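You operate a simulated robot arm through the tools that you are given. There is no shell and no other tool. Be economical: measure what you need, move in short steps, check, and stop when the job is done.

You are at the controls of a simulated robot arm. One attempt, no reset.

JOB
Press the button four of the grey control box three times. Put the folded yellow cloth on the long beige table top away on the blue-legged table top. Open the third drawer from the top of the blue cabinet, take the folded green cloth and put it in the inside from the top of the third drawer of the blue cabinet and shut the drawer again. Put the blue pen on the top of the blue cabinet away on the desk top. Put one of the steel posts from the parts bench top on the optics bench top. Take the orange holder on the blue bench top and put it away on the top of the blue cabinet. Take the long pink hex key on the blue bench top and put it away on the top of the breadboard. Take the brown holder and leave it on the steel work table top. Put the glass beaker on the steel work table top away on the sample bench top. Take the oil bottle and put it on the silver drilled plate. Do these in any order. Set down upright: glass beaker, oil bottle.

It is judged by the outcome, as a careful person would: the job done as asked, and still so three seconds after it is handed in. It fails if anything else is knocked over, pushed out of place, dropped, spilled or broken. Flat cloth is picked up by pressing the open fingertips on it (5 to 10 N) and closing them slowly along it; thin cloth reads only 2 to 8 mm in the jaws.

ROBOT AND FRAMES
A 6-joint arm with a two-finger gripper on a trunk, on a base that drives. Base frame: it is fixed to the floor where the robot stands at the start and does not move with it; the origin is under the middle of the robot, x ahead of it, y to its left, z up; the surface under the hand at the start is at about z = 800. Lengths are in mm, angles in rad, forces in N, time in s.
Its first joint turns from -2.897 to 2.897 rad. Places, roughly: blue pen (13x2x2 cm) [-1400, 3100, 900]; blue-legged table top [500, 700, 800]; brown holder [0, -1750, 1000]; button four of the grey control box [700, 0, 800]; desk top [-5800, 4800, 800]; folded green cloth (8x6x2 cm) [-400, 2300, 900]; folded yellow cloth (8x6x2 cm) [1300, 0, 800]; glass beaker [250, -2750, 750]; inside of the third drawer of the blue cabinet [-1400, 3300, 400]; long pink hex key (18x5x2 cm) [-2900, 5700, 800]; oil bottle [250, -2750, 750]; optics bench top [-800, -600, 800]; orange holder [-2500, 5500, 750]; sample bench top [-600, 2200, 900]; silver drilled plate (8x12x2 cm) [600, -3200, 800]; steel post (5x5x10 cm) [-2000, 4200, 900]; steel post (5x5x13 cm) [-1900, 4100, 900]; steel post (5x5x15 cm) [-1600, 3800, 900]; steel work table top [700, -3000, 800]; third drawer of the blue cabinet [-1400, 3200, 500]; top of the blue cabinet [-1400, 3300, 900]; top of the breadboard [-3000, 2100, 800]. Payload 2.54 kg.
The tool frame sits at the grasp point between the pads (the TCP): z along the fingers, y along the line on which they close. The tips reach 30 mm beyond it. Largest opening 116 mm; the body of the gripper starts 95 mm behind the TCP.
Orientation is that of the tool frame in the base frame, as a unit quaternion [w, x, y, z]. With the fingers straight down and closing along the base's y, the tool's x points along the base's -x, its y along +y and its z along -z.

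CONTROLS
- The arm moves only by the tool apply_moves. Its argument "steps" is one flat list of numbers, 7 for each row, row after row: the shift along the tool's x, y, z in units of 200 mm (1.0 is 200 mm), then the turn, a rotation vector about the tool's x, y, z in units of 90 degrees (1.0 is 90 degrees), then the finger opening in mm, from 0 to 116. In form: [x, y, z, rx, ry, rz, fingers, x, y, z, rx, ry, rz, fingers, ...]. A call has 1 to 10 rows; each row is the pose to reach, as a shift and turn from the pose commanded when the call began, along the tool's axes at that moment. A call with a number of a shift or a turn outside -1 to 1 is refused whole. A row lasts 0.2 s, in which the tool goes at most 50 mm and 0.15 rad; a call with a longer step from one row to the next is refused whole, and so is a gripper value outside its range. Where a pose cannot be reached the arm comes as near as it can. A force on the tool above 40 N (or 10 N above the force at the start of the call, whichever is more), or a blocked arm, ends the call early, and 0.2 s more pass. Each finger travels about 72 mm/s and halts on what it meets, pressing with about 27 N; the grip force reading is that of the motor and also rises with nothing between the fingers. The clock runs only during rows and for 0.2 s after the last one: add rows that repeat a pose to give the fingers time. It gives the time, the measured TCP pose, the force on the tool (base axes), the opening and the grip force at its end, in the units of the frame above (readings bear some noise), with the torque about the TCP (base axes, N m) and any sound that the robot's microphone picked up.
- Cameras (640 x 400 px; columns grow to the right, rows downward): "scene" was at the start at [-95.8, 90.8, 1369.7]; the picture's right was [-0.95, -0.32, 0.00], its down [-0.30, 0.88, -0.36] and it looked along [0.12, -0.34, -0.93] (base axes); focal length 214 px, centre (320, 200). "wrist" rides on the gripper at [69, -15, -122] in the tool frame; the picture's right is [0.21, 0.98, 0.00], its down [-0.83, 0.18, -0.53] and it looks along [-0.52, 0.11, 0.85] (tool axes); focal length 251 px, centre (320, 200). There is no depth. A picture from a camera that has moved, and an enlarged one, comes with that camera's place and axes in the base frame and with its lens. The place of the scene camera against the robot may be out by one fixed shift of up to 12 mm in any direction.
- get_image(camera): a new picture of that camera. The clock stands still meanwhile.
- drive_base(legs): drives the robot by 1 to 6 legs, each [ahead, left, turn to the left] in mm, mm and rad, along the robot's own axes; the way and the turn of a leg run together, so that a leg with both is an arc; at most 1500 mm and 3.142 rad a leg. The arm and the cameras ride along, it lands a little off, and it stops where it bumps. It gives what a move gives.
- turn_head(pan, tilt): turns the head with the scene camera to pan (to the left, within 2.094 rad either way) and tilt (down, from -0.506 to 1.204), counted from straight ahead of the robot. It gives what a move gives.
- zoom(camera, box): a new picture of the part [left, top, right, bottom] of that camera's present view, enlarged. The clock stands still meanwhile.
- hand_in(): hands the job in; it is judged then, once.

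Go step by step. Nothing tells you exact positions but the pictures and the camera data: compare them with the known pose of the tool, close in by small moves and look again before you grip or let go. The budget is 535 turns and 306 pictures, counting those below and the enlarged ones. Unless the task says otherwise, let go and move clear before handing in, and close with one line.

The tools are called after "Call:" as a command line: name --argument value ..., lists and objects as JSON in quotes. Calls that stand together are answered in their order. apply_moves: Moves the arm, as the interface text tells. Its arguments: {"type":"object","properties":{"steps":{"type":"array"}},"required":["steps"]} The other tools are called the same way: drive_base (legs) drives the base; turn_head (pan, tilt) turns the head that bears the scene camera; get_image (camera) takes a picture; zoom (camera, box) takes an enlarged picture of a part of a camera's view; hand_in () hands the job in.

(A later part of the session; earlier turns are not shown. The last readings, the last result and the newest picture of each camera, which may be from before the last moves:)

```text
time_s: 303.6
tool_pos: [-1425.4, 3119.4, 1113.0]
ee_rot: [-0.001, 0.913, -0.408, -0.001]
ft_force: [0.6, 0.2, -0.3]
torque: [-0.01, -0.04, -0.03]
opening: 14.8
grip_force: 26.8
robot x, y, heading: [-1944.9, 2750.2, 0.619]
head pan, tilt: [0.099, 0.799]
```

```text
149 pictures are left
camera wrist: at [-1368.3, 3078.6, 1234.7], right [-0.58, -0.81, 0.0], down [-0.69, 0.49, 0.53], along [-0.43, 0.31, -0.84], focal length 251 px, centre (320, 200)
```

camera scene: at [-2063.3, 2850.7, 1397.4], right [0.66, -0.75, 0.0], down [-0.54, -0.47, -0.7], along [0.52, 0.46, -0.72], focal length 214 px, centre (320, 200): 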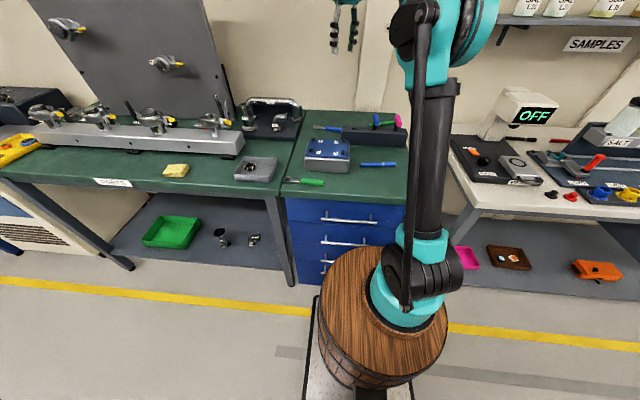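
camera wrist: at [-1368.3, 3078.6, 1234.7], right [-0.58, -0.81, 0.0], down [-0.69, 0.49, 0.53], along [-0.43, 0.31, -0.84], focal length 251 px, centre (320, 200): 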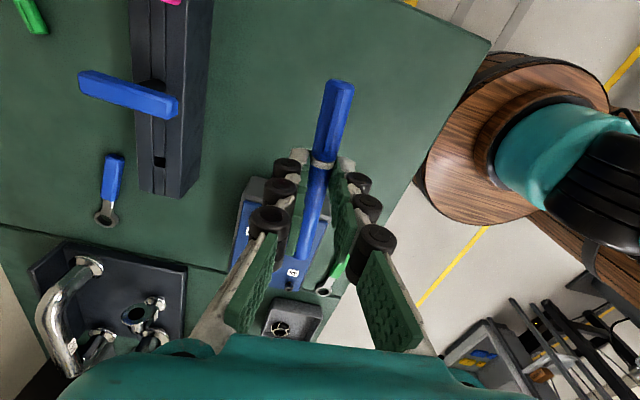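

The pen is held. I raise it, turn down the aisle towards the desk and look.

Call:
apply_moves --steps '[0, 0.1, -0.2, 0, 0, 0, 2, 0, 0.2, -0.4, 0, 0, 0, 2, 0, 0.3, -0.6, 0, 0, 0, 2, 0, 0.4, -0.7, 0, 0, 0, 2]'

Call:
drive_base --legs '[[-90, 0, 0], [0, 0, 1.565]]'

Call:
turn_head --pan 0.3 --tilt 0.35

Call:
get_image --camera "scene"

```text
time_s: 304.6
tool_pos: [-1484.5, 3065.5, 1253.0]
ee_rot: [0.0, 0.913, -0.408, -0.001]
ft_force: [0.3, -0.6, -0.3]
torque: [0.0, 0.03, -0.03]
opening: 14.4
grip_force: 27.0
robot x, y, heading: [-1944.5, 2753.3, 0.622]
head pan, tilt: [0.099, 0.799]
```

```text
time_s: 309.5
tool_pos: [-2331.2, 3160.9, 1253.5]
ee_rot: [0.0, 0.935, 0.355, 0.0]
ft_force: [-0.5, -0.5, -0.8]
torque: [0.01, -0.01, -0.01]
opening: 14.7
grip_force: 26.6
robot x, y, heading: [-2021.2, 2701.7, 2.184]
head pan, tilt: [0.099, 0.799]
```

```text
time_s: 310.4
tool_pos: [-2330.5, 3160.7, 1254.1]
ee_rot: [0.0, 0.935, 0.354, -0.001]
ft_force: [0.2, 1.1, 1.1]
torque: [0.02, -0.01, -0.03]
opening: 14.5
grip_force: 26.0
robot x, y, heading: [-2015.5, 2700.2, 2.19]
head pan, tilt: [0.3, 0.351]
```

```text
148 pictures are left
camera scene: at [-2138.9, 2564.7, 1437.0], right [0.61, 0.79, 0.0], down [0.27, -0.21, -0.94], along [-0.75, 0.57, -0.34], focal length 214 px, centre (320, 200)
```

scene: 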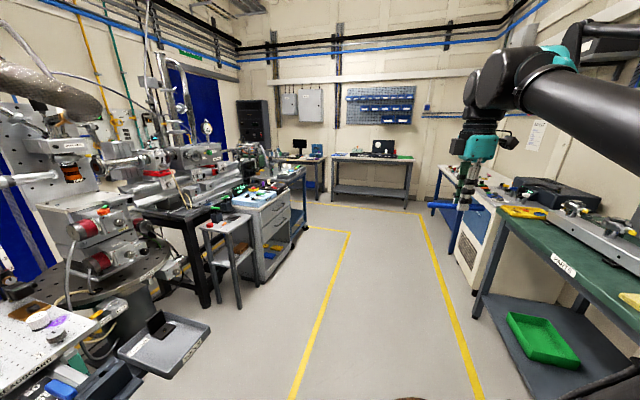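

I zoom on the far end: the desk should be the left one with a monitor.

Call:
zoom --camera "scene" --box '[250, 120, 430, 230]'

Call:
zoom --camera "scene" --box '[270, 130, 350, 180]'

```text
3.56 times, centred on (340, 175) of scene
camera zoom: at [-2138.9, 2564.7, 1437.0], right [0.61, 0.79, 0.0], down [0.27, -0.21, -0.94], along [-0.75, 0.57, -0.34], focal length 763 px, centre (249, 289)
```

zoom: 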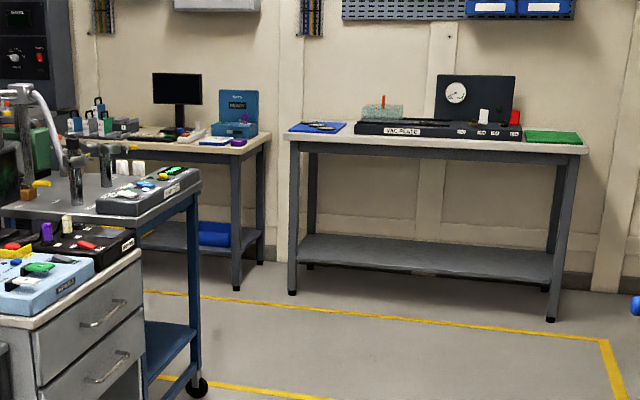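

```text
8.00 times, centred on (310, 155) of scene
camera zoom: at [-2138.9, 2564.7, 1437.0], right [0.61, 0.79, 0.0], down [0.27, -0.21, -0.94], along [-0.75, 0.57, -0.34], focal length 1716 px, centre (400, 560)
```

zoom: 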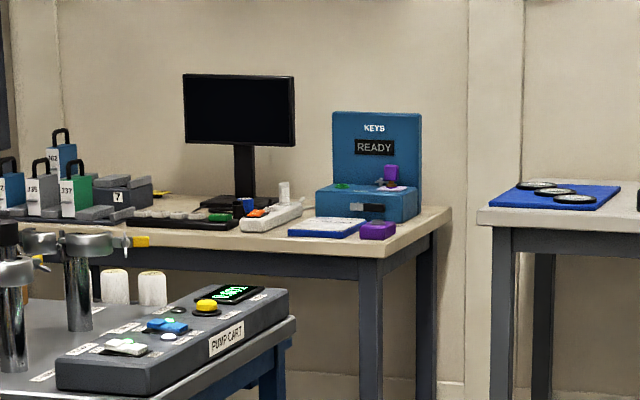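

The desk (monitor, KEYS box) stands at the far left end. I drive 2.8 m down the aisle and look again.

Call:
drive_base --legs '[[1400, 0, 0], [1400, 0, 0]]'

Call:
turn_head --pan 0.9 --tilt 0.5

Call:
get_image --camera "scene"

Call:
turn_head --pan -1.2 --tilt 0.5

Call:
get_image --camera "scene"

```text
time_s: 324.0
tool_pos: [-3945.8, 5455.7, 1253.2]
ee_rot: [0.0, 0.937, 0.35, -0.001]
ft_force: [-0.3, 0.9, 0.5]
torque: [0.0, -0.01, -0.02]
opening: 14.5
grip_force: 27.1
robot x, y, heading: [-3639.3, 4989.5, 2.182]
head pan, tilt: [0.3, 0.351]
```

```text
time_s: 325.0
tool_pos: [-3944.9, 5455.3, 1251.9]
ee_rot: [0.001, 0.936, 0.351, -0.001]
ft_force: [1.0, 0.4, -0.5]
torque: [0.02, 0.0, -0.01]
opening: 14.5
grip_force: 27.1
robot x, y, heading: [-3639.2, 4992.0, 2.182]
head pan, tilt: [0.901, 0.499]
```

```text
145 pictures are left
camera scene: at [-3776.8, 4806.2, 1423.4], right [0.06, 1.0, 0.0], down [0.48, -0.03, -0.88], along [-0.88, 0.05, -0.48], focal length 214 px, centre (320, 200)
```

scene: 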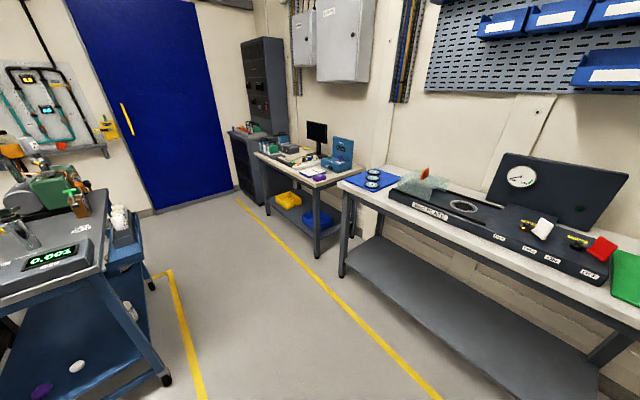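

```text
time_s: 327.0
tool_pos: [-3945.0, 5454.8, 1254.5]
ee_rot: [0.0, 0.937, 0.35, -0.001]
ft_force: [-0.6, -0.8, -0.7]
torque: [0.0, -0.06, 0.01]
opening: 14.5
grip_force: 26.9
robot x, y, heading: [-3636.9, 4993.6, 2.183]
head pan, tilt: [-1.201, 0.499]
```

```text
144 pictures are left
camera scene: at [-3635.2, 4876.0, 1423.4], right [0.83, -0.56, 0.0], down [-0.27, -0.4, -0.88], along [0.49, 0.73, -0.48], focal length 214 px, centre (320, 200)
```

scene: 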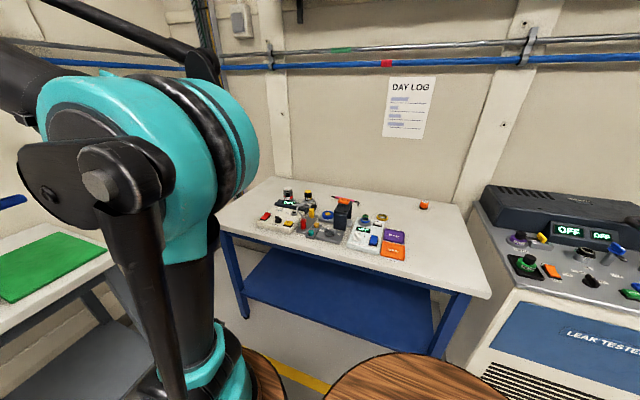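

I zoom on the desk for a free spot.

Call:
turn_head --pan 0.9 --tilt 0.5

Call:
zoom --camera "scene" --box '[240, 115, 368, 195]'

```text
time_s: 329.0
tool_pos: [-3945.8, 5455.5, 1252.8]
ee_rot: [0.0, 0.936, 0.351, 0.0]
ft_force: [0.4, 0.0, 1.0]
torque: [-0.01, 0.02, 0.0]
opening: 14.6
grip_force: 26.6
robot x, y, heading: [-3638.9, 4991.8, 2.183]
head pan, tilt: [0.901, 0.499]
```

```text
5.00 times, centred on (304, 155) of scene
camera zoom: at [-3776.8, 4806.2, 1423.4], right [0.06, 1.0, 0.0], down [0.48, -0.03, -0.88], along [-0.88, 0.05, -0.48], focal length 1072 px, centre (400, 425)
```

zoom: 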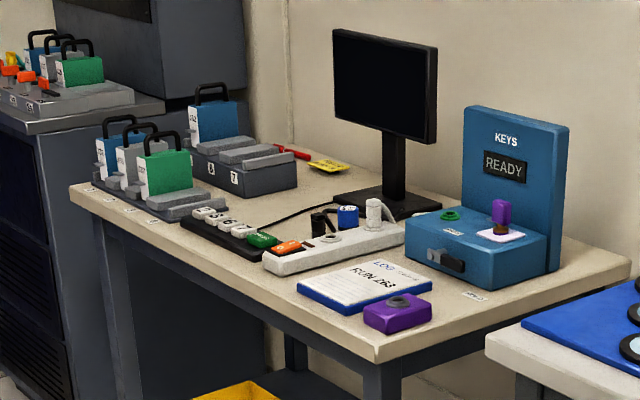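

There is a free area at the desk's right front, in front of the KEYS box, around (-5300, 5020). I drive ahead 320 mm, then strafe left to face the desk.

Call:
drive_base --legs '[[320, 0, 0.005], [0, 1200, 0]]'

Call:
turn_head --pan 0.1 --tilt 0.7

Call:
get_image --camera "scene"

Call:
get_image --camera "wrist"

```text
time_s: 336.8
tool_pos: [-5106.8, 5028.2, 1252.8]
ee_rot: [0.001, 0.935, 0.354, -0.001]
ft_force: [0.7, 0.3, -0.2]
torque: [0.01, 0.01, 0.01]
opening: 14.7
grip_force: 26.8
robot x, y, heading: [-4799.5, 4565.3, 2.187]
head pan, tilt: [0.901, 0.499]
```

```text
time_s: 337.9
tool_pos: [-5108.9, 5026.7, 1253.1]
ee_rot: [0.0, 0.936, 0.353, -0.001]
ft_force: [-0.1, -0.4, -0.5]
torque: [0.0, 0.02, -0.03]
opening: 14.5
grip_force: 26.9
robot x, y, heading: [-4799.9, 4565.2, 2.189]
head pan, tilt: [0.099, 0.7]
```

```text
142 pictures are left
camera scene: at [-4899.8, 4438.4, 1405.7], right [0.75, 0.66, 0.0], down [0.42, -0.49, -0.77], along [-0.5, 0.58, -0.64], focal length 214 px, centre (320, 200)
```

scene: 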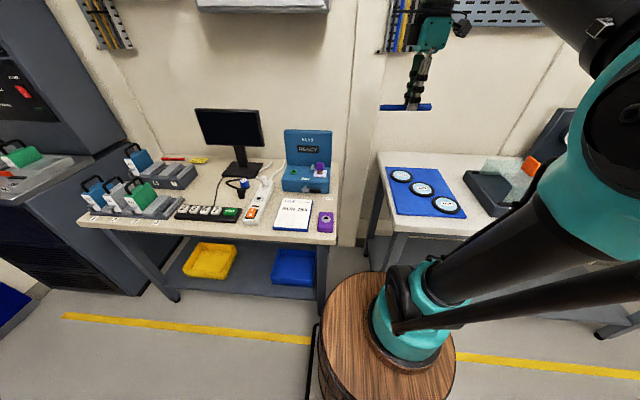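

```text
141 pictures are left
camera wrist: at [-5066.9, 5085.1, 1375.0], right [0.81, -0.59, 0.0], down [-0.5, -0.68, 0.53], along [-0.32, -0.43, -0.84], focal length 251 px, centre (320, 200)
```

wrist: 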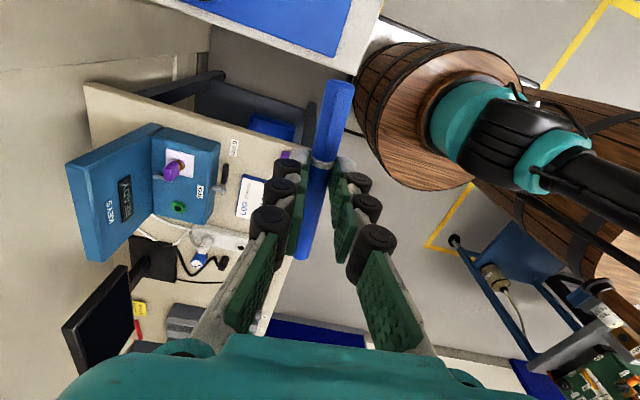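

Call:
zoom --camera "scene" --box '[170, 110, 362, 250]'

```text
2.86 times, centred on (266, 180) of scene
camera zoom: at [-4899.8, 4438.4, 1405.7], right [0.75, 0.66, 0.0], down [0.42, -0.49, -0.77], along [-0.5, 0.58, -0.64], focal length 613 px, centre (474, 257)
```

zoom: 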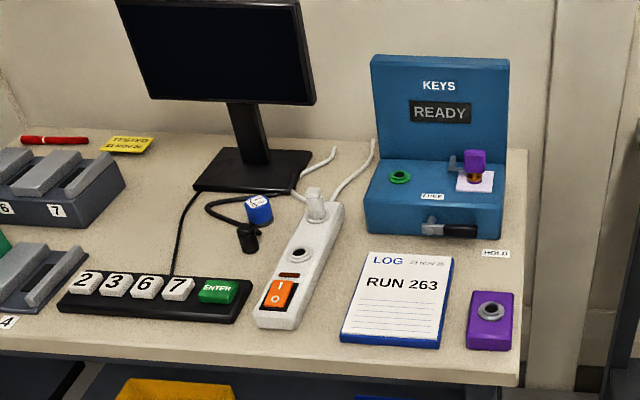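

A free area is at the desk's middle-left, around (-5918, 4714). I strafe left 790 mm and rotate the tool so the pen points across the desk.

Call:
drive_base --legs '[[0, 790, 0]]'

Call:
apply_moves --steps '[0, 0, 0, 0, 0, 0.09, 2, 0, 0, 0, 0, 0, 0.18, 2, 0, 0, 0, 0, 0, 0.27, 2, 0, 0, 0, 0, 0, 0.36, 2, 0, 0, 0, 0, 0, 0.45, 2, 0, 0, 0, 0, 0, 0.54, 2, 0, 0, 0, 0, 0, 0.63, 2, 0, 0, 0, 0, 0, 0.72, 2, 0, 0, 0, 0, 0, 0.81, 2, 0, 0, 0, 0, 0, 0.9, 2]'

Call:
apply_moves --steps '[0, 0, 0, 0, 0, 0.08, 2, 0, 0, 0, 0, 0, 0.16, 2]'

Call:
get_image --camera "wrist"

Call:
get_image --camera "scene"

```text
time_s: 342.2
tool_pos: [-5751.9, 4570.0, 1253.5]
ee_rot: [0.001, 0.934, 0.357, -0.001]
ft_force: [-0.2, 0.3, -0.3]
torque: [-0.02, 0.01, 0.01]
opening: 14.5
grip_force: 26.9
robot x, y, heading: [-5436.4, 4109.3, 2.191]
head pan, tilt: [0.099, 0.7]
```

```text
time_s: 344.4
tool_pos: [-5752.8, 4570.2, 1252.6]
ee_rot: [0.0, 0.941, -0.339, -0.001]
ft_force: [0.4, -0.4, -0.3]
torque: [-0.04, -0.01, 0.05]
opening: 14.4
grip_force: 26.8
robot x, y, heading: [-5441.5, 4111.0, 2.192]
head pan, tilt: [0.099, 0.7]
```

```text
time_s: 345.0
tool_pos: [-5752.0, 4570.7, 1252.5]
ee_rot: [0.0, 0.892, -0.453, 0.001]
ft_force: [-0.6, 1.1, 0.1]
torque: [0.0, -0.03, -0.02]
opening: 14.5
grip_force: 27.0
robot x, y, heading: [-5439.1, 4109.1, 2.19]
head pan, tilt: [0.099, 0.7]
```

```text
139 pictures are left
camera wrist: at [-5700.1, 4523.5, 1374.9], right [-0.66, -0.75, 0.0], down [-0.63, 0.56, 0.53], along [-0.4, 0.35, -0.85], focal length 251 px, centre (320, 200)
```

wrist: 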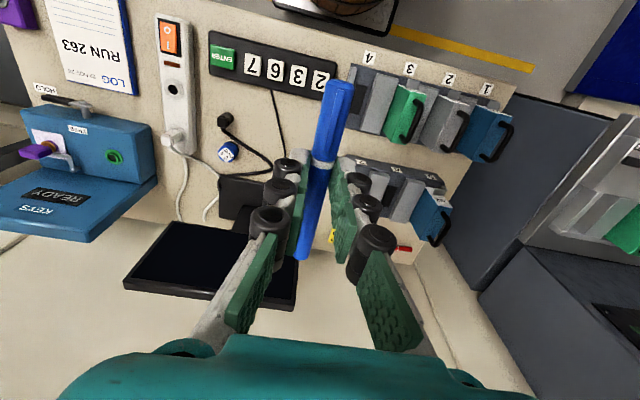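

```text
138 pictures are left
camera scene: at [-5541.5, 3981.4, 1405.7], right [0.75, 0.66, 0.0], down [0.42, -0.48, -0.76], along [-0.5, 0.58, -0.64], focal length 214 px, centre (320, 200)
```

scene: 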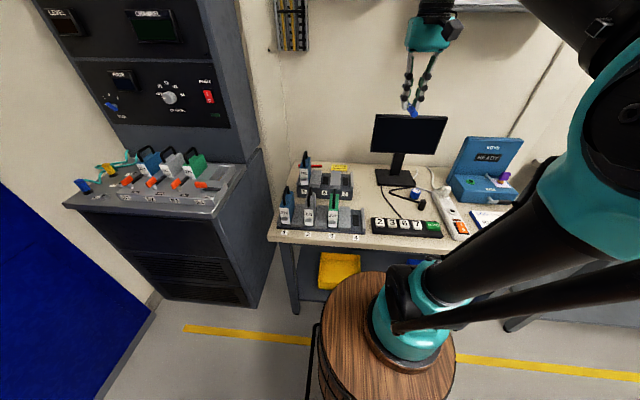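

The free patch lies between the keypad, the sockets and the monitor base. I move over (-5872, 4672) and descend part way.

Call:
apply_moves --steps '[-0.2, 0.05, 0, 0, 0, 0, 2, -0.4, 0.1, 0, 0, 0, 0, 2, -0.6, 0.15, 0.1, 0, 0, 0, 2, -0.763, 0.187, 0.25, 0, 0, 0, 2, -0.763, 0.187, 0.49, 0, 0, 0, 2, -0.763, 0.187, 0.73, 0, 0, 0, 2, -0.763, 0.187, 0.95, 0, 0, 0, 2]'

Call:
get_image --camera "wrist"

Call:
zoom --camera "scene" --box '[270, 100, 462, 240]'

```text
time_s: 346.6
tool_pos: [-5873.6, 4669.8, 1061.4]
ee_rot: [0.0, 0.892, -0.452, 0.0]
ft_force: [-0.5, 0.6, -0.3]
torque: [0.01, 0.0, -0.02]
opening: 14.5
grip_force: 26.9
robot x, y, heading: [-5439.1, 4108.8, 2.194]
head pan, tilt: [0.099, 0.7]
```

```text
137 pictures are left
camera wrist: at [-5820.9, 4623.5, 1184.4], right [-0.66, -0.75, 0.0], down [-0.63, 0.56, 0.53], along [-0.4, 0.35, -0.85], focal length 251 px, centre (320, 200)
```

wrist: 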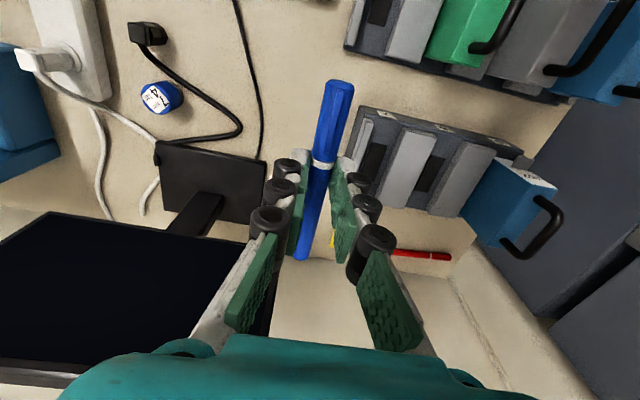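

```text
2.86 times, centred on (366, 170) of scene
camera zoom: at [-5541.5, 3981.4, 1405.7], right [0.75, 0.66, 0.0], down [0.42, -0.48, -0.76], along [-0.5, 0.58, -0.64], focal length 613 px, centre (189, 286)
```

zoom: 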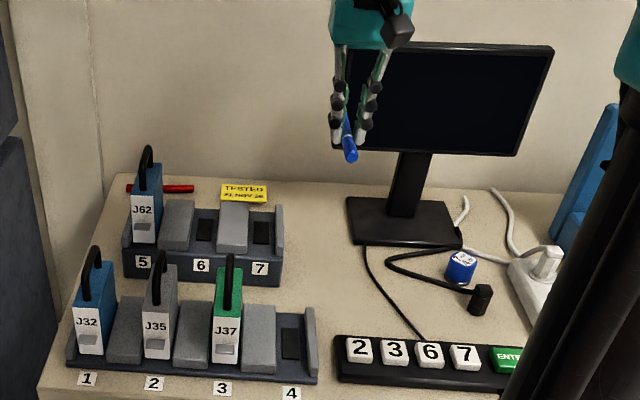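

Landing footprint is free; I shift 15 mm left for more margin and descend to about 880.

Call:
apply_moves --steps '[0, -0.075, 0.2, 0, 0, 0, 2, 0, -0.075, 0.4, 0, 0, 0, 2, 0, -0.075, 0.6, 0, 0, 0, 2, 0, -0.075, 0.8, 0, 0, 0, 2, 0, -0.075, 0.9, 0, 0, 0, 2]'

Call:
get_image --camera "wrist"

```text
time_s: 347.8
tool_pos: [-5862.0, 4679.2, 882.7]
ee_rot: [0.001, 0.892, -0.452, 0.001]
ft_force: [-0.2, 0.5, -0.3]
torque: [-0.02, 0.03, -0.04]
opening: 14.4
grip_force: 27.3
robot x, y, heading: [-5441.0, 4111.7, 2.195]
head pan, tilt: [0.099, 0.7]
```

```text
135 pictures are left
camera wrist: at [-5809.0, 4633.0, 1004.1], right [-0.66, -0.75, 0.0], down [-0.63, 0.56, 0.53], along [-0.4, 0.35, -0.85], focal length 251 px, centre (320, 200)
```

wrist: 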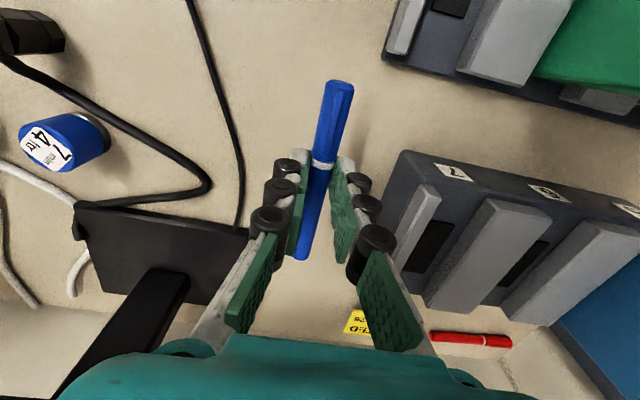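

Call:
apply_moves --steps '[0, 0, 0.05, 0, 0, 0, 2, 0, 0, 0.1, 0, 0, 0, 2, 0, 0, 0.14, 0, 0, 0, 2, 0, 0, 0.17, 0, 0, 0, 2, 0, 0, 0.19, 0, 0, 0, 2, 0, 0, 0.21, 0, 0, 0, 2]'

Call:
get_image --camera "wrist"

```text
time_s: 349.2
tool_pos: [-5861.2, 4680.4, 840.4]
ee_rot: [0.001, 0.892, -0.451, -0.001]
ft_force: [-0.4, 0.7, -0.6]
torque: [0.02, 0.02, -0.02]
opening: 14.5
grip_force: 26.8
robot x, y, heading: [-5437.5, 4110.0, 2.189]
head pan, tilt: [0.099, 0.7]
```

```text
134 pictures are left
camera wrist: at [-5808.5, 4633.3, 963.1], right [-0.66, -0.75, 0.0], down [-0.63, 0.56, 0.53], along [-0.4, 0.35, -0.85], focal length 251 px, centre (320, 200)
```

wrist: 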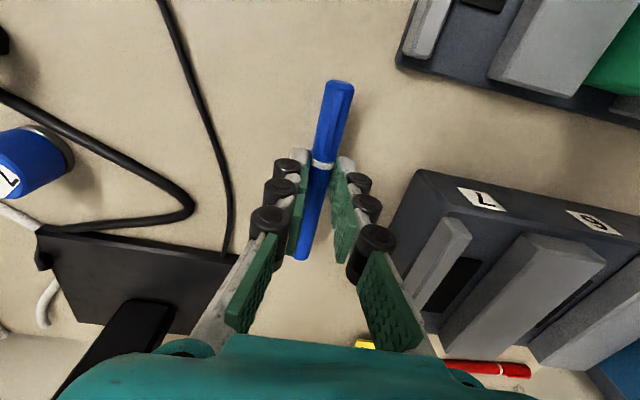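

Call:
apply_moves --steps '[0, 0, 0.015, 0, 0, 0, 2, 0, 0, 0.03, 0, 0, 0, 2, 0, 0, 0.045, 0, 0, 0, 2, 0, 0, 0.06, 0, 0, 0, 2, 0, 0, 0.075, 0, 0, 0, 2, 0, 0, 0.09, 0, 0, 0, 2]'

```text
time_s: 350.6
tool_pos: [-5861.5, 4678.0, 823.2]
ee_rot: [0.0, 0.892, -0.452, 0.0]
ft_force: [0.6, 0.7, -0.7]
torque: [0.0, 0.0, 0.01]
opening: 14.4
grip_force: 27.1
robot x, y, heading: [-5441.5, 4108.1, 2.189]
head pan, tilt: [0.099, 0.7]
```

Call:
apply_moves --steps '[0, 0, 0.015, 0, 0, 0, 2, 0, 0, 0.03, 0, 0, 0, 2, 0, 0, 0.045, 0, 0, 0, 2, 0, 0, 0.06, 0, 0, 0, 2, 0, 0, 0.075, 0, 0, 0, 2, 0, 0, 0.09, 0, 0, 0, 2]'

```text
time_s: 351.9
tool_pos: [-5861.9, 4679.1, 809.7]
ee_rot: [0.0, 0.892, -0.452, 0.001]
ft_force: [3.0, -4.8, 23.8]
torque: [-0.02, -0.05, -0.04]
opening: 14.6
grip_force: 27.0
robot x, y, heading: [-5440.5, 4109.6, 2.189]
head pan, tilt: [0.099, 0.7]
stopped in row 6: the force on the tool passed its limit at 54 N (the readings are from after the stop); the commanded pose is now the measured one
```

Contact (desk at about 780). I release and rise.

Call:
apply_moves --steps '[0, 0, -0.005, 0, 0, 0, 16, 0, 0, -0.008, 0, 0, 0, 24, 0, 0, -0.01, 0, 0, 0, 34, 0, 0, -0.1, 0, 0, 0, 36, 0, 0, -0.3, 0, 0, 0, 36, 0, 0, -0.5, 0, 0, 0, 36, 0, 0, -0.7, 0, 0, 0, 36, 0, 0, -0.95, 0, 0, 0, 36]'

Call:
get_image --camera "wrist"

```text
time_s: 353.7
tool_pos: [-5861.0, 4679.2, 998.0]
ee_rot: [0.0, 0.892, -0.452, 0.0]
ft_force: [-1.1, -0.4, 0.2]
torque: [-0.02, -0.01, 0.04]
opening: 35.9
grip_force: 0.2
robot x, y, heading: [-5441.7, 4113.5, 2.188]
head pan, tilt: [0.099, 0.7]
```

```text
133 pictures are left
camera wrist: at [-5808.8, 4632.9, 1120.8], right [-0.66, -0.75, 0.0], down [-0.63, 0.56, 0.53], along [-0.4, 0.35, -0.85], focal length 251 px, centre (320, 200)
```

wrist: 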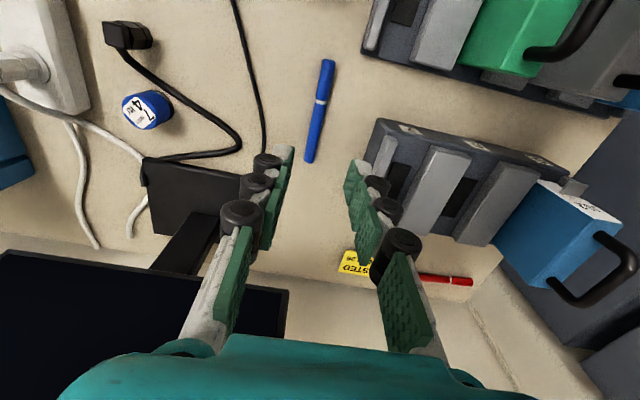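

The pen lies on the desk. I raise and retract the arm, then drive back right to the blue bench.

Call:
apply_moves --steps '[0.1, 0, -0.2, 0, 0, 0, 60, 0.3, 0, -0.3, 0, 0, 0, 60, 0.5, 0, -0.45, 0, 0, 0, 60, 0.7, 0, -0.6, 0, 0, 0, 60, 0.85, 0, -0.75, 0, 0, 0, 60, 1, 0, -0.9, 0, 0, 0, 60, 1, 0, -1, 0, 0, 0, 60]'

Call:
drive_base --legs '[[60, -1300, 0], [60, -700, 0], [-480, 0, 0], [0, 0, -1.573]]'

Call:
turn_head --pan 0.1 --tilt 0.7

Call:
get_image --camera "scene"

Call:
get_image --camera "wrist"

```text
time_s: 355.3
tool_pos: [-5742.4, 4518.3, 1199.0]
ee_rot: [0.0, 0.892, -0.452, 0.0]
ft_force: [-0.3, 0.8, -0.5]
torque: [0.04, -0.01, -0.02]
opening: 60.0
grip_force: 0.0
robot x, y, heading: [-5433.6, 4111.1, 2.191]
head pan, tilt: [0.099, 0.7]
```

```text
time_s: 371.6
tool_pos: [-3185.2, 5283.5, 1197.6]
ee_rot: [0.0, -0.312, 0.95, 0.0]
ft_force: [-0.3, 0.2, 0.3]
torque: [-0.02, -0.01, -0.02]
opening: 60.0
grip_force: 0.0
robot x, y, heading: [-3599.0, 4981.9, 0.618]
head pan, tilt: [0.099, 0.7]
```

```text
time_s: 372.1
tool_pos: [-3185.8, 5283.0, 1197.4]
ee_rot: [0.0, -0.311, 0.95, 0.0]
ft_force: [0.1, 0.2, -0.5]
torque: [0.05, 0.03, 0.01]
opening: 60.1
grip_force: 0.1
robot x, y, heading: [-3595.1, 4981.6, 0.624]
head pan, tilt: [0.099, 0.7]
```

```text
132 pictures are left
camera scene: at [-3710.1, 5082.6, 1405.7], right [0.66, -0.75, 0.0], down [-0.48, -0.42, -0.76], along [0.57, 0.5, -0.64], focal length 214 px, centre (320, 200)
```

scene: 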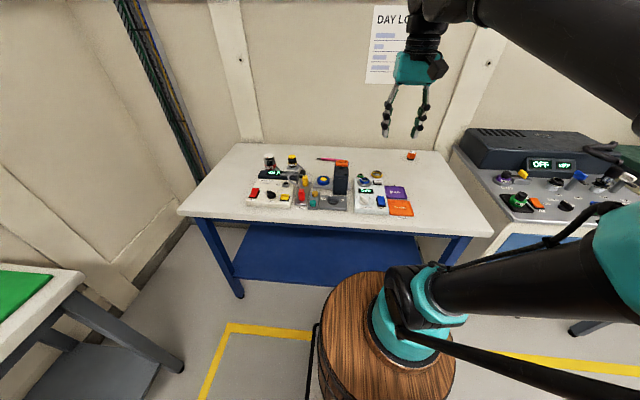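

```text
131 pictures are left
camera wrist: at [-3232.8, 5230.8, 1320.0], right [-0.75, 0.66, 0.0], down [0.56, 0.64, 0.53], along [0.35, 0.4, -0.85], focal length 251 px, centre (320, 200)
```

wrist: 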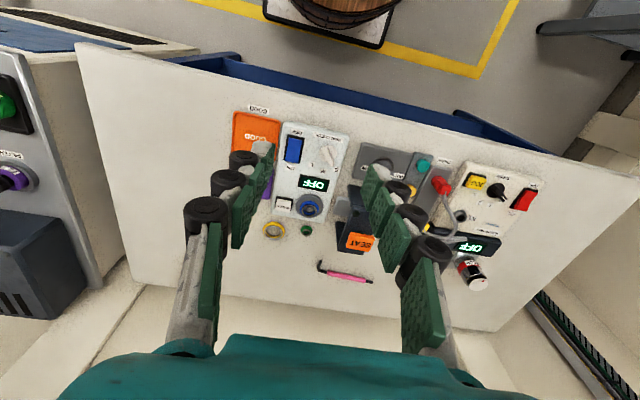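

I zoom in to see the orange holder and the hex key.

Call:
zoom --camera "scene" --box '[230, 130, 438, 230]'

Call:
zoom --camera "wrist" --box '[230, 180, 390, 300]'

```text
3.08 times, centred on (334, 180) of scene
camera zoom: at [-3710.1, 5082.6, 1405.7], right [0.66, -0.75, 0.0], down [-0.48, -0.42, -0.76], along [0.57, 0.5, -0.64], focal length 660 px, centre (277, 262)
```

zoom: 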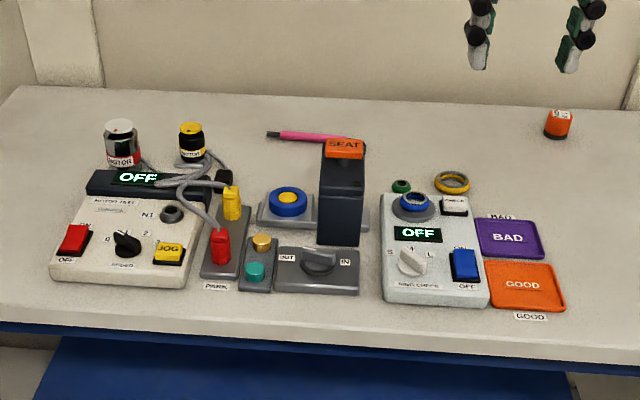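

```text
3.33 times, centred on (310, 240) of wrist
camera zoom: at [-3232.8, 5230.8, 1320.0], right [-0.75, 0.66, 0.0], down [0.56, 0.64, 0.53], along [0.35, 0.4, -0.85], focal length 838 px, centre (353, 67)
```

zoom: 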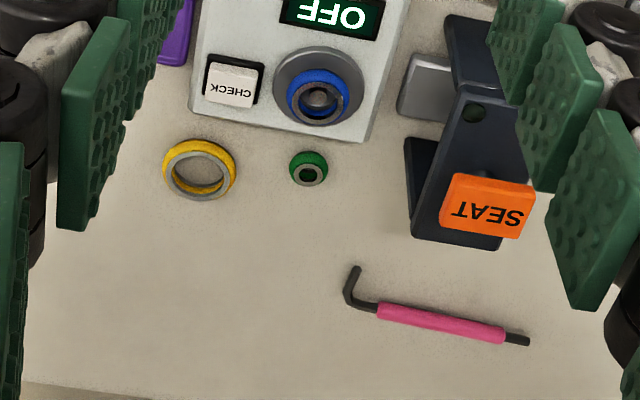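

The hex key lies at about (-2904, 5723) along the bench; the orange holder at about (-2564, 5403). I drive closer and to the left for the hex key.

Call:
drive_base --legs '[[130, 200, 0]]'

```text
time_s: 373.9
tool_pos: [-3195.9, 5520.6, 1197.9]
ee_rot: [0.0, -0.312, 0.95, 0.0]
ft_force: [-1.3, 0.7, -0.1]
torque: [0.02, -0.02, -0.02]
opening: 60.2
grip_force: 0.1
robot x, y, heading: [-3608.4, 5218.1, 0.623]
head pan, tilt: [0.099, 0.7]
```

Call:
apply_moves --steps '[-0.18, 0, 0, 0, 0, -0.09, 60, -0.36, -0.01, 0, 0, 0, -0.18, 60, -0.54, -0.015, 0, 0, 0, -0.27, 60, -0.72, -0.02, 0, 0, 0, -0.36, 60, -0.88, -0.03, 0, 0, 0, -0.45, 60]'

Call:
get_image --camera "wrist"

```text
time_s: 375.1
tool_pos: [-3050.6, 5619.5, 1197.2]
ee_rot: [0.001, -0.622, 0.783, 0.0]
ft_force: [-0.7, -0.4, 0.5]
torque: [0.03, -0.04, -0.02]
opening: 60.1
grip_force: 0.1
robot x, y, heading: [-3607.6, 5216.3, 0.618]
head pan, tilt: [0.099, 0.7]
```

```text
128 pictures are left
camera wrist: at [-3051.3, 5549.5, 1319.7], right [-1.0, 0.01, 0.0], down [0.01, 0.85, 0.53], along [0.01, 0.53, -0.85], focal length 251 px, centre (320, 200)
```

wrist: 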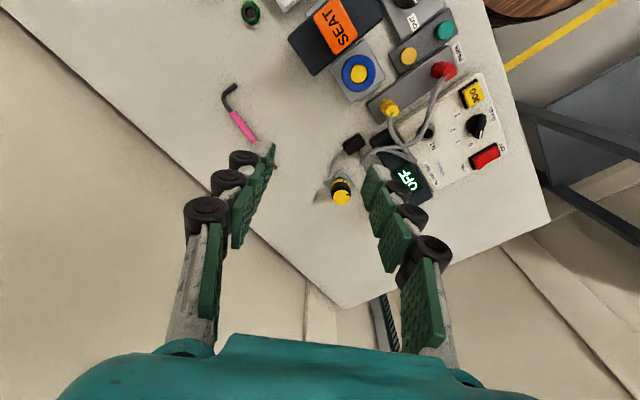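

Call:
apply_moves --steps '[-0.13, -0.12, 0.1, 0, 0, -0.09, 60, -0.26, -0.24, 0.2, 0, 0, -0.18, 60, -0.4, -0.36, 0.3, 0, 0, -0.28, 60, -0.54, -0.48, 0.4, 0, 0, -0.37, 60, -0.67, -0.595, 0.5, 0, 0, -0.46, 60, -0.67, -0.595, 0.7, 0, 0, -0.46, 60]'

Call:
get_image --camera "wrist"

```text
refused: row 3 steps farther than a row can; nothing moved
```

```text
127 pictures are left
camera wrist: at [-3051.3, 5549.5, 1319.7], right [-1.0, 0.01, 0.0], down [0.01, 0.85, 0.53], along [0.01, 0.53, -0.85], focal length 251 px, centre (320, 200)
```

wrist: 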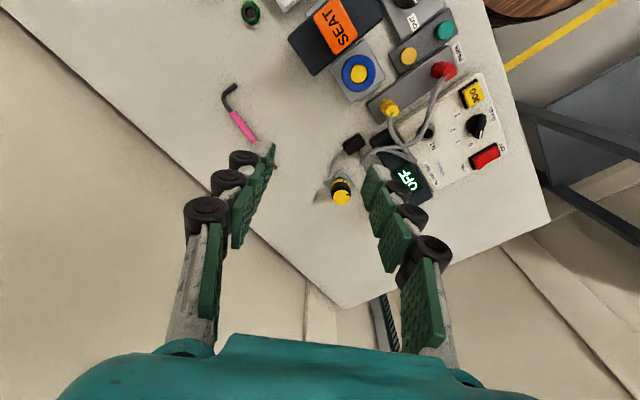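

Rotation steps were slightly too large; I redo with equal steps.

Call:
apply_moves --steps '[-0.112, -0.1, 0.1, 0, 0, -0.077, 60, -0.224, -0.2, 0.2, 0, 0, -0.154, 60, -0.336, -0.3, 0.3, 0, 0, -0.231, 60, -0.448, -0.4, 0.4, 0, 0, -0.308, 60, -0.56, -0.5, 0.5, 0, 0, -0.385, 60, -0.67, -0.595, 0.6, 0, 0, -0.46, 60, -0.67, -0.595, 0.8, 0, 0, -0.46, 60]'

Call:
get_image --camera "wrist"

```text
time_s: 376.7
tool_pos: [-2905.4, 5724.4, 1037.7]
ee_rot: [0.0, 0.859, -0.513, 0.0]
ft_force: [0.0, -0.2, 0.8]
torque: [0.04, -0.03, -0.01]
opening: 59.9
grip_force: 0.0
robot x, y, heading: [-3605.8, 5218.2, 0.619]
head pan, tilt: [0.099, 0.7]
```

```text
126 pictures are left
camera wrist: at [-2858.6, 5670.8, 1159.6], right [-0.76, -0.65, 0.0], down [-0.55, 0.64, 0.53], along [-0.35, 0.41, -0.85], focal length 251 px, centre (320, 200)
```

wrist: 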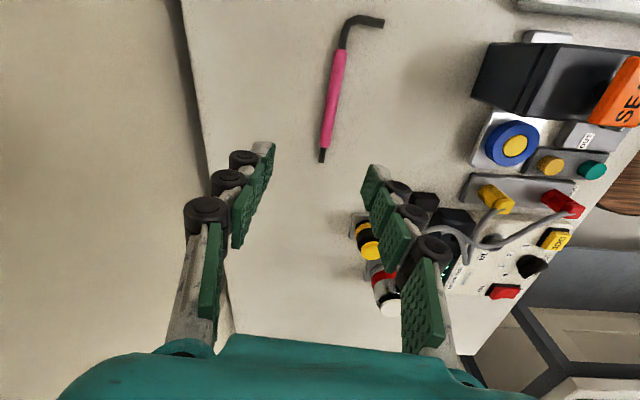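

I centre on the sleeve and descend to about 862.

Call:
apply_moves --steps '[0.03, 0.04, 0.2, 0, 0, -0.025, 50, 0.06, 0.078, 0.4, 0, 0, -0.05, 50, 0.06, 0.078, 0.6, 0, 0, -0.05, 50, 0.06, 0.078, 0.8, 0, 0, -0.05, 50, 0.06, 0.078, 0.88, 0, 0, -0.05, 50]'

Call:
get_image --camera "wrist"

```text
time_s: 377.9
tool_pos: [-2910.9, 5705.9, 861.4]
ee_rot: [0.0, 0.878, -0.479, 0.0]
ft_force: [-0.8, 0.3, -0.4]
torque: [0.04, -0.01, 0.02]
opening: 49.9
grip_force: 0.1
robot x, y, heading: [-3603.3, 5221.1, 0.622]
head pan, tilt: [0.099, 0.7]
```

```text
125 pictures are left
camera wrist: at [-2861.7, 5657.1, 983.5], right [-0.71, -0.71, 0.0], down [-0.6, 0.6, 0.53], along [-0.38, 0.38, -0.85], focal length 251 px, centre (320, 200)
```

wrist: 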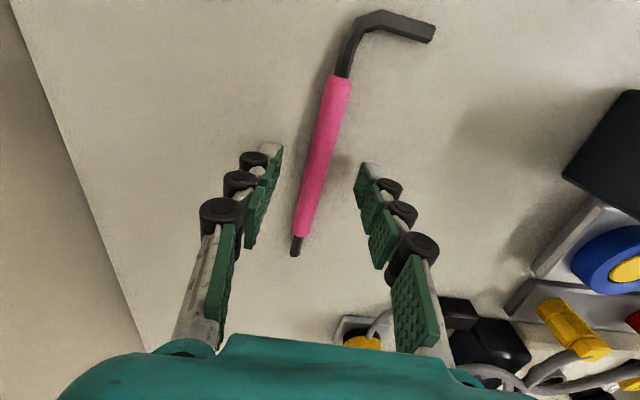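

Call:
apply_moves --steps '[0, 0, 0.04, 0, 0, 0, 50, 0, 0, 0.08, 0, 0, 0, 50, 0, 0, 0.1, 0, 0, 0, 50, 0, 0, 0.115, 0, 0, 0, 50, 0, 0, 0.13, 0, 0, 0, 50, 0, 0, 0.145, 0, 0, 0, 50]'

```text
time_s: 378.6
tool_pos: [-2913.1, 5705.4, 849.6]
ee_rot: [0.0, 0.878, -0.479, 0.0]
ft_force: [-4.2, -1.8, 12.3]
torque: [0.14, -0.31, 0.0]
opening: 35.1
grip_force: 17.8
robot x, y, heading: [-3603.3, 5218.0, 0.62]
head pan, tilt: [0.099, 0.7]
stopped in row 3: the force on the tool passed its limit at 52 N (the readings are from after the stop); the commanded pose is now the measured one
```

The bench is at about z 822. I rise a little and close on the sleeve.

Call:
apply_moves --steps '[0, 0, -0.025, 0, 0, 0, 40, 0, 0, -0.025, 0, 0, 0, 30, 0, 0, -0.025, 0, 0, 0, 20, 0, 0, -0.025, 0, 0, 0, 10, 0, 0, -0.025, 0, 0, 0, 3, 0, 0, -0.025, 0, 0, 0, 2]'

Call:
get_image --camera "wrist"

```text
time_s: 380.0
tool_pos: [-2912.0, 5705.2, 853.2]
ee_rot: [-0.001, 0.878, -0.479, 0.001]
ft_force: [-0.7, 1.3, 0.9]
torque: [0.0, 0.0, 0.02]
opening: 14.0
grip_force: 27.0
robot x, y, heading: [-3602.9, 5216.1, 0.625]
head pan, tilt: [0.099, 0.7]
```

```text
124 pictures are left
camera wrist: at [-2862.1, 5656.8, 974.3], right [-0.71, -0.71, 0.0], down [-0.6, 0.6, 0.53], along [-0.38, 0.38, -0.85], focal length 251 px, centre (320, 200)
```

wrist: 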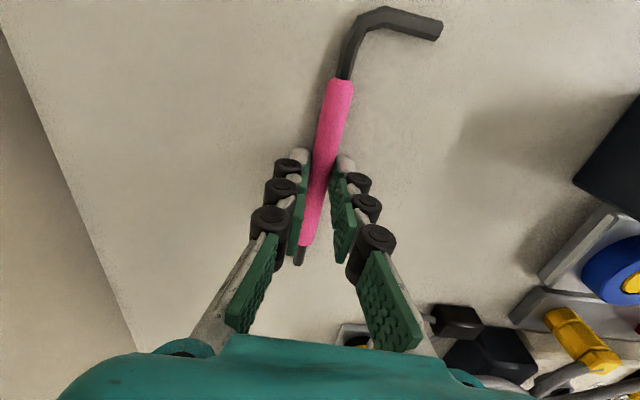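

Gripped at 14 mm. I lift, retract and drive back along the aisle toward the breadboard.

Call:
apply_moves --steps '[0, 0, -0.1, 0, 0, 0, 2, 0, 0, -0.3, 0, 0, 0, 2, 0, 0, -0.5, 0, 0, 0, 2, 0, 0, -0.7, 0, 0, 0, 2, 0, 0, -0.95, 0, 0, 0, 2]'

Call:
apply_moves --steps '[0, 0.1, -0.2, 0, 0, 0, 2, 0, 0.25, -0.38, 0, 0, 0, 2, 0, 0.42, -0.55, 0, 0, 0, 2, 0, 0.6, -0.7, 0, 0, 0, 2, 0, 0.78, -0.85, 0, 0, 0, 2, 0, 0.95, -0.95, 0, 0, 0, 2]'

Call:
get_image --camera "wrist"

Call:
drive_base --legs '[[-130, 0, 0], [0, 0, -1.574], [1350, 0, 0], [1200, 0, 0]]'

Call:
turn_head --pan -1.0 --tilt 0.5

Call:
get_image --camera "scene"

```text
time_s: 381.2
tool_pos: [-2910.6, 5707.0, 1042.9]
ee_rot: [0.0, 0.878, -0.479, 0.001]
ft_force: [0.7, -0.8, -1.2]
torque: [-0.02, 0.02, 0.01]
opening: 13.9
grip_force: 27.3
robot x, y, heading: [-3605.8, 5222.6, 0.618]
head pan, tilt: [0.099, 0.7]
```

```text
time_s: 382.6
tool_pos: [-3071.8, 5602.5, 1231.9]
ee_rot: [0.0, 0.878, -0.479, 0.0]
ft_force: [-0.5, -0.1, -0.2]
torque: [-0.01, 0.05, -0.01]
opening: 13.7
grip_force: 27.1
robot x, y, heading: [-3604.0, 5218.3, 0.624]
head pan, tilt: [0.099, 0.7]
```

```text
123 pictures are left
camera wrist: at [-3021.5, 5552.9, 1354.5], right [-0.7, -0.71, 0.0], down [-0.6, 0.6, 0.53], along [-0.38, 0.38, -0.85], focal length 251 px, centre (320, 200)
```

wrist: 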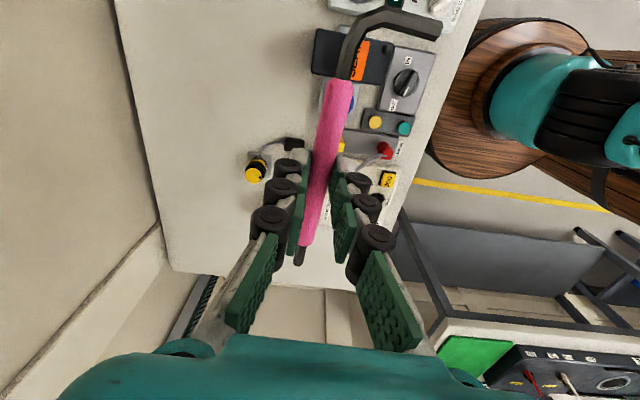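

```text
time_s: 399.8
tool_pos: [-1869.7, 2507.8, 1232.4]
ee_rot: [0.0, -0.274, 0.962, -0.001]
ft_force: [0.6, -0.3, -0.2]
torque: [0.0, -0.01, -0.02]
opening: 14.2
grip_force: 26.5
robot x, y, heading: [-2246.3, 3047.6, -0.965]
head pan, tilt: [0.099, 0.7]
```

```text
time_s: 401.1
tool_pos: [-1870.0, 2507.8, 1233.1]
ee_rot: [0.0, -0.273, 0.962, 0.0]
ft_force: [0.2, 0.1, -0.9]
torque: [-0.03, 0.01, 0.02]
opening: 14.0
grip_force: 27.0
robot x, y, heading: [-2245.5, 3052.4, -0.97]
head pan, tilt: [-1.0, 0.499]
```

```text
122 pictures are left
camera scene: at [-2218.5, 3142.1, 1423.4], right [-0.92, 0.38, 0.0], down [0.18, 0.44, -0.88], along [-0.34, -0.81, -0.48], focal length 214 px, centre (320, 200)
```

scene: 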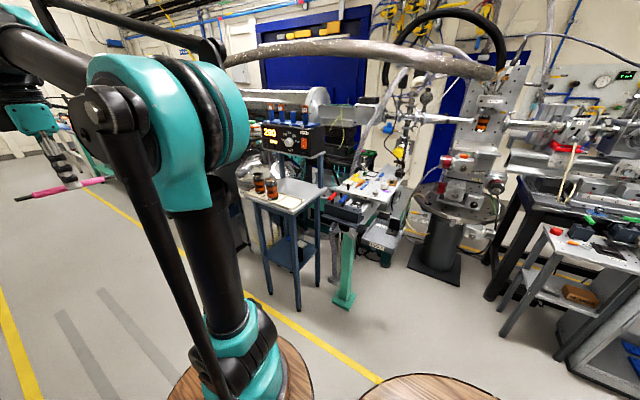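

The breadboard is the perforated board on the green post. I zoom in.

Call:
zoom --camera "scene" --box '[290, 140, 450, 240]'

```text
4.00 times, centred on (370, 190) of scene
camera zoom: at [-2218.5, 3142.1, 1423.4], right [-0.92, 0.38, 0.0], down [0.18, 0.44, -0.88], along [-0.34, -0.81, -0.48], focal length 858 px, centre (120, 240)
```

zoom: 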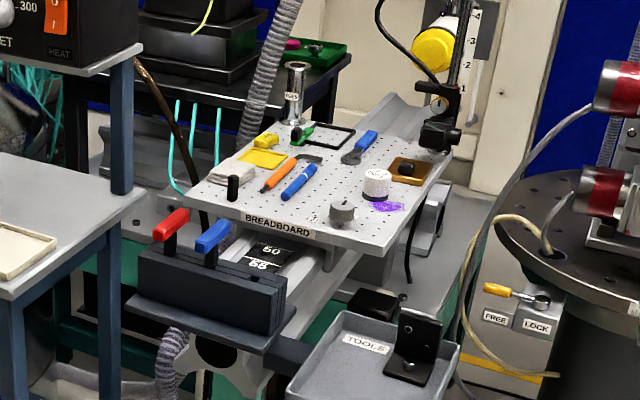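

Board spans about d -1116 to -1565, l -3570 to -3272. I turn to face it and approach.

Call:
drive_base --legs '[[0, 0, -1.557], [360, 340, 0]]'

Call:
get_image --camera "wrist"

Call:
turn_head --pan 0.05 --tilt 0.7

Call:
get_image --camera "scene"

```text
time_s: 407.9
tool_pos: [-2886.3, 2214.2, 1232.6]
ee_rot: [0.0, 0.485, 0.874, -0.001]
ft_force: [0.3, 0.2, -0.3]
torque: [-0.01, -0.01, -0.05]
opening: 14.2
grip_force: 26.7
robot x, y, heading: [-2350.5, 2586.0, -2.535]
head pan, tilt: [-1.0, 0.499]
stopped in leg 2: the robot was blocked; the commanded pose is now the measured one
```

```text
120 pictures are left
camera wrist: at [-2936.9, 2265.3, 1354.5], right [0.71, 0.7, 0.0], down [0.59, -0.6, 0.53], along [0.37, -0.38, -0.85], focal length 251 px, centre (320, 200)
```

wrist: 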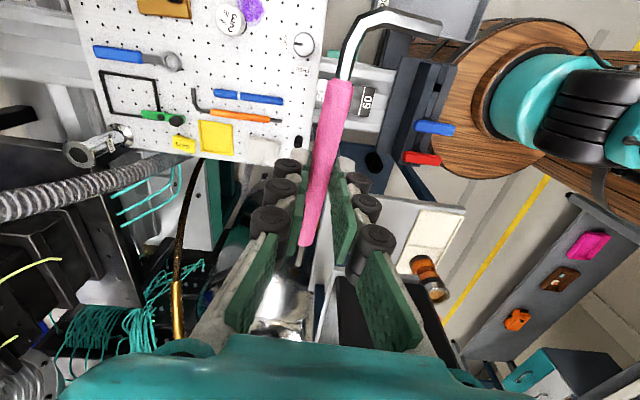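

```text
time_s: 409.2
tool_pos: [-2887.5, 2214.0, 1232.7]
ee_rot: [0.0, 0.485, 0.875, 0.0]
ft_force: [-0.2, -0.1, -0.6]
torque: [0.0, 0.0, 0.05]
opening: 14.0
grip_force: 27.0
robot x, y, heading: [-2346.4, 2591.0, -2.529]
head pan, tilt: [0.051, 0.7]
```

```text
119 pictures are left
camera scene: at [-2225.2, 2478.5, 1405.7], right [-0.61, 0.79, 0.0], down [0.51, 0.39, -0.77], along [-0.61, -0.47, -0.64], focal length 214 px, centre (320, 200)
```

scene: 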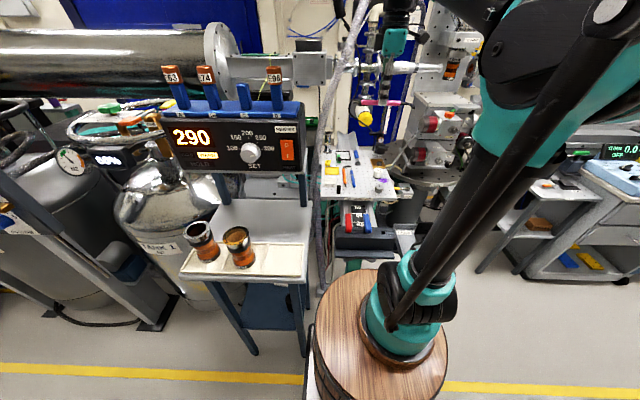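

I see a free band on the board between the grey holder and the blue pen. I rotate the tool 90° and move the key above it.

Call:
apply_moves --steps '[0, -0.08, 0, 0, 0, 0.09, 2, 0.01, -0.16, 0, 0, 0, 0.18, 2, 0.015, -0.24, 0, 0, 0, 0.27, 2, 0.02, -0.32, 0, 0, 0, 0.36, 2, 0.025, -0.4, 0, 0, 0, 0.45, 2, 0.03, -0.48, 0, 0, 0, 0.54, 2, 0.035, -0.56, 0, 0, 0, 0.63, 2, 0.04, -0.64, 0, 0, 0, 0.72, 2, 0.045, -0.7, 0, 0, 0, 0.81, 2, 0.045, -0.76, 0, 0, 0, 0.9, 2]'

Call:
apply_moves --steps '[0, 0, 0.2, 0, 0, 0.05, 2, 0, 0, 0.44, 0, 0, 0.1, 2, 0, 0, 0.68, 0, 0, 0.1, 2, 0, 0, 0.9, 0, 0, 0.1, 2]'

Call:
get_image --camera "wrist"

Call:
get_image --camera "scene"

```text
time_s: 411.4
tool_pos: [-3020.0, 2142.1, 1233.9]
ee_rot: [0.0, 0.937, 0.349, -0.001]
ft_force: [0.3, 0.1, -0.2]
torque: [0.03, -0.01, 0.03]
opening: 14.2
grip_force: 27.2
robot x, y, heading: [-2349.1, 2593.3, -2.535]
head pan, tilt: [0.051, 0.7]
```

```text
time_s: 412.4
tool_pos: [-3020.3, 2141.4, 1051.8]
ee_rot: [0.0, 0.961, 0.275, 0.0]
ft_force: [-0.5, 0.6, 0.0]
torque: [-0.03, 0.02, 0.01]
opening: 13.8
grip_force: 27.3
robot x, y, heading: [-2351.7, 2590.2, -2.536]
head pan, tilt: [0.051, 0.7]
```

```text
118 pictures are left
camera wrist: at [-2970.0, 2191.7, 1174.1], right [0.7, -0.72, 0.0], down [-0.6, -0.59, 0.53], along [-0.38, -0.37, -0.84], focal length 251 px, centre (320, 200)
```

wrist: 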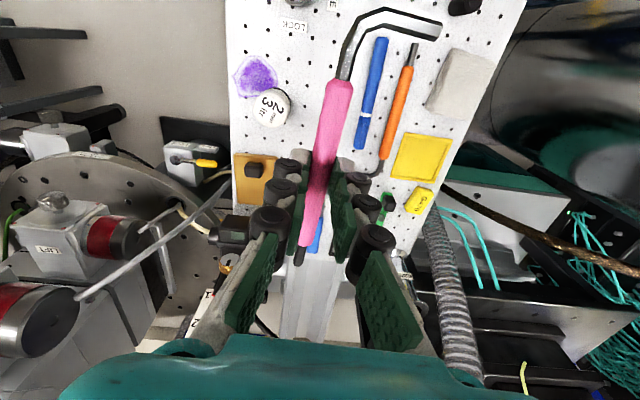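

```text
117 pictures are left
camera scene: at [-2225.0, 2478.5, 1405.7], right [-0.61, 0.79, 0.0], down [0.51, 0.39, -0.76], along [-0.61, -0.47, -0.64], focal length 214 px, centre (320, 200)
```

scene: 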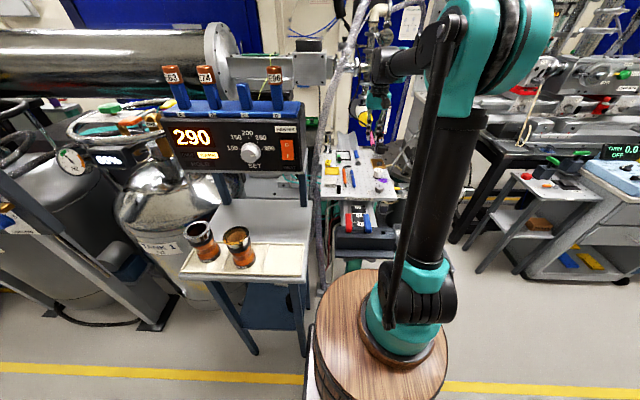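

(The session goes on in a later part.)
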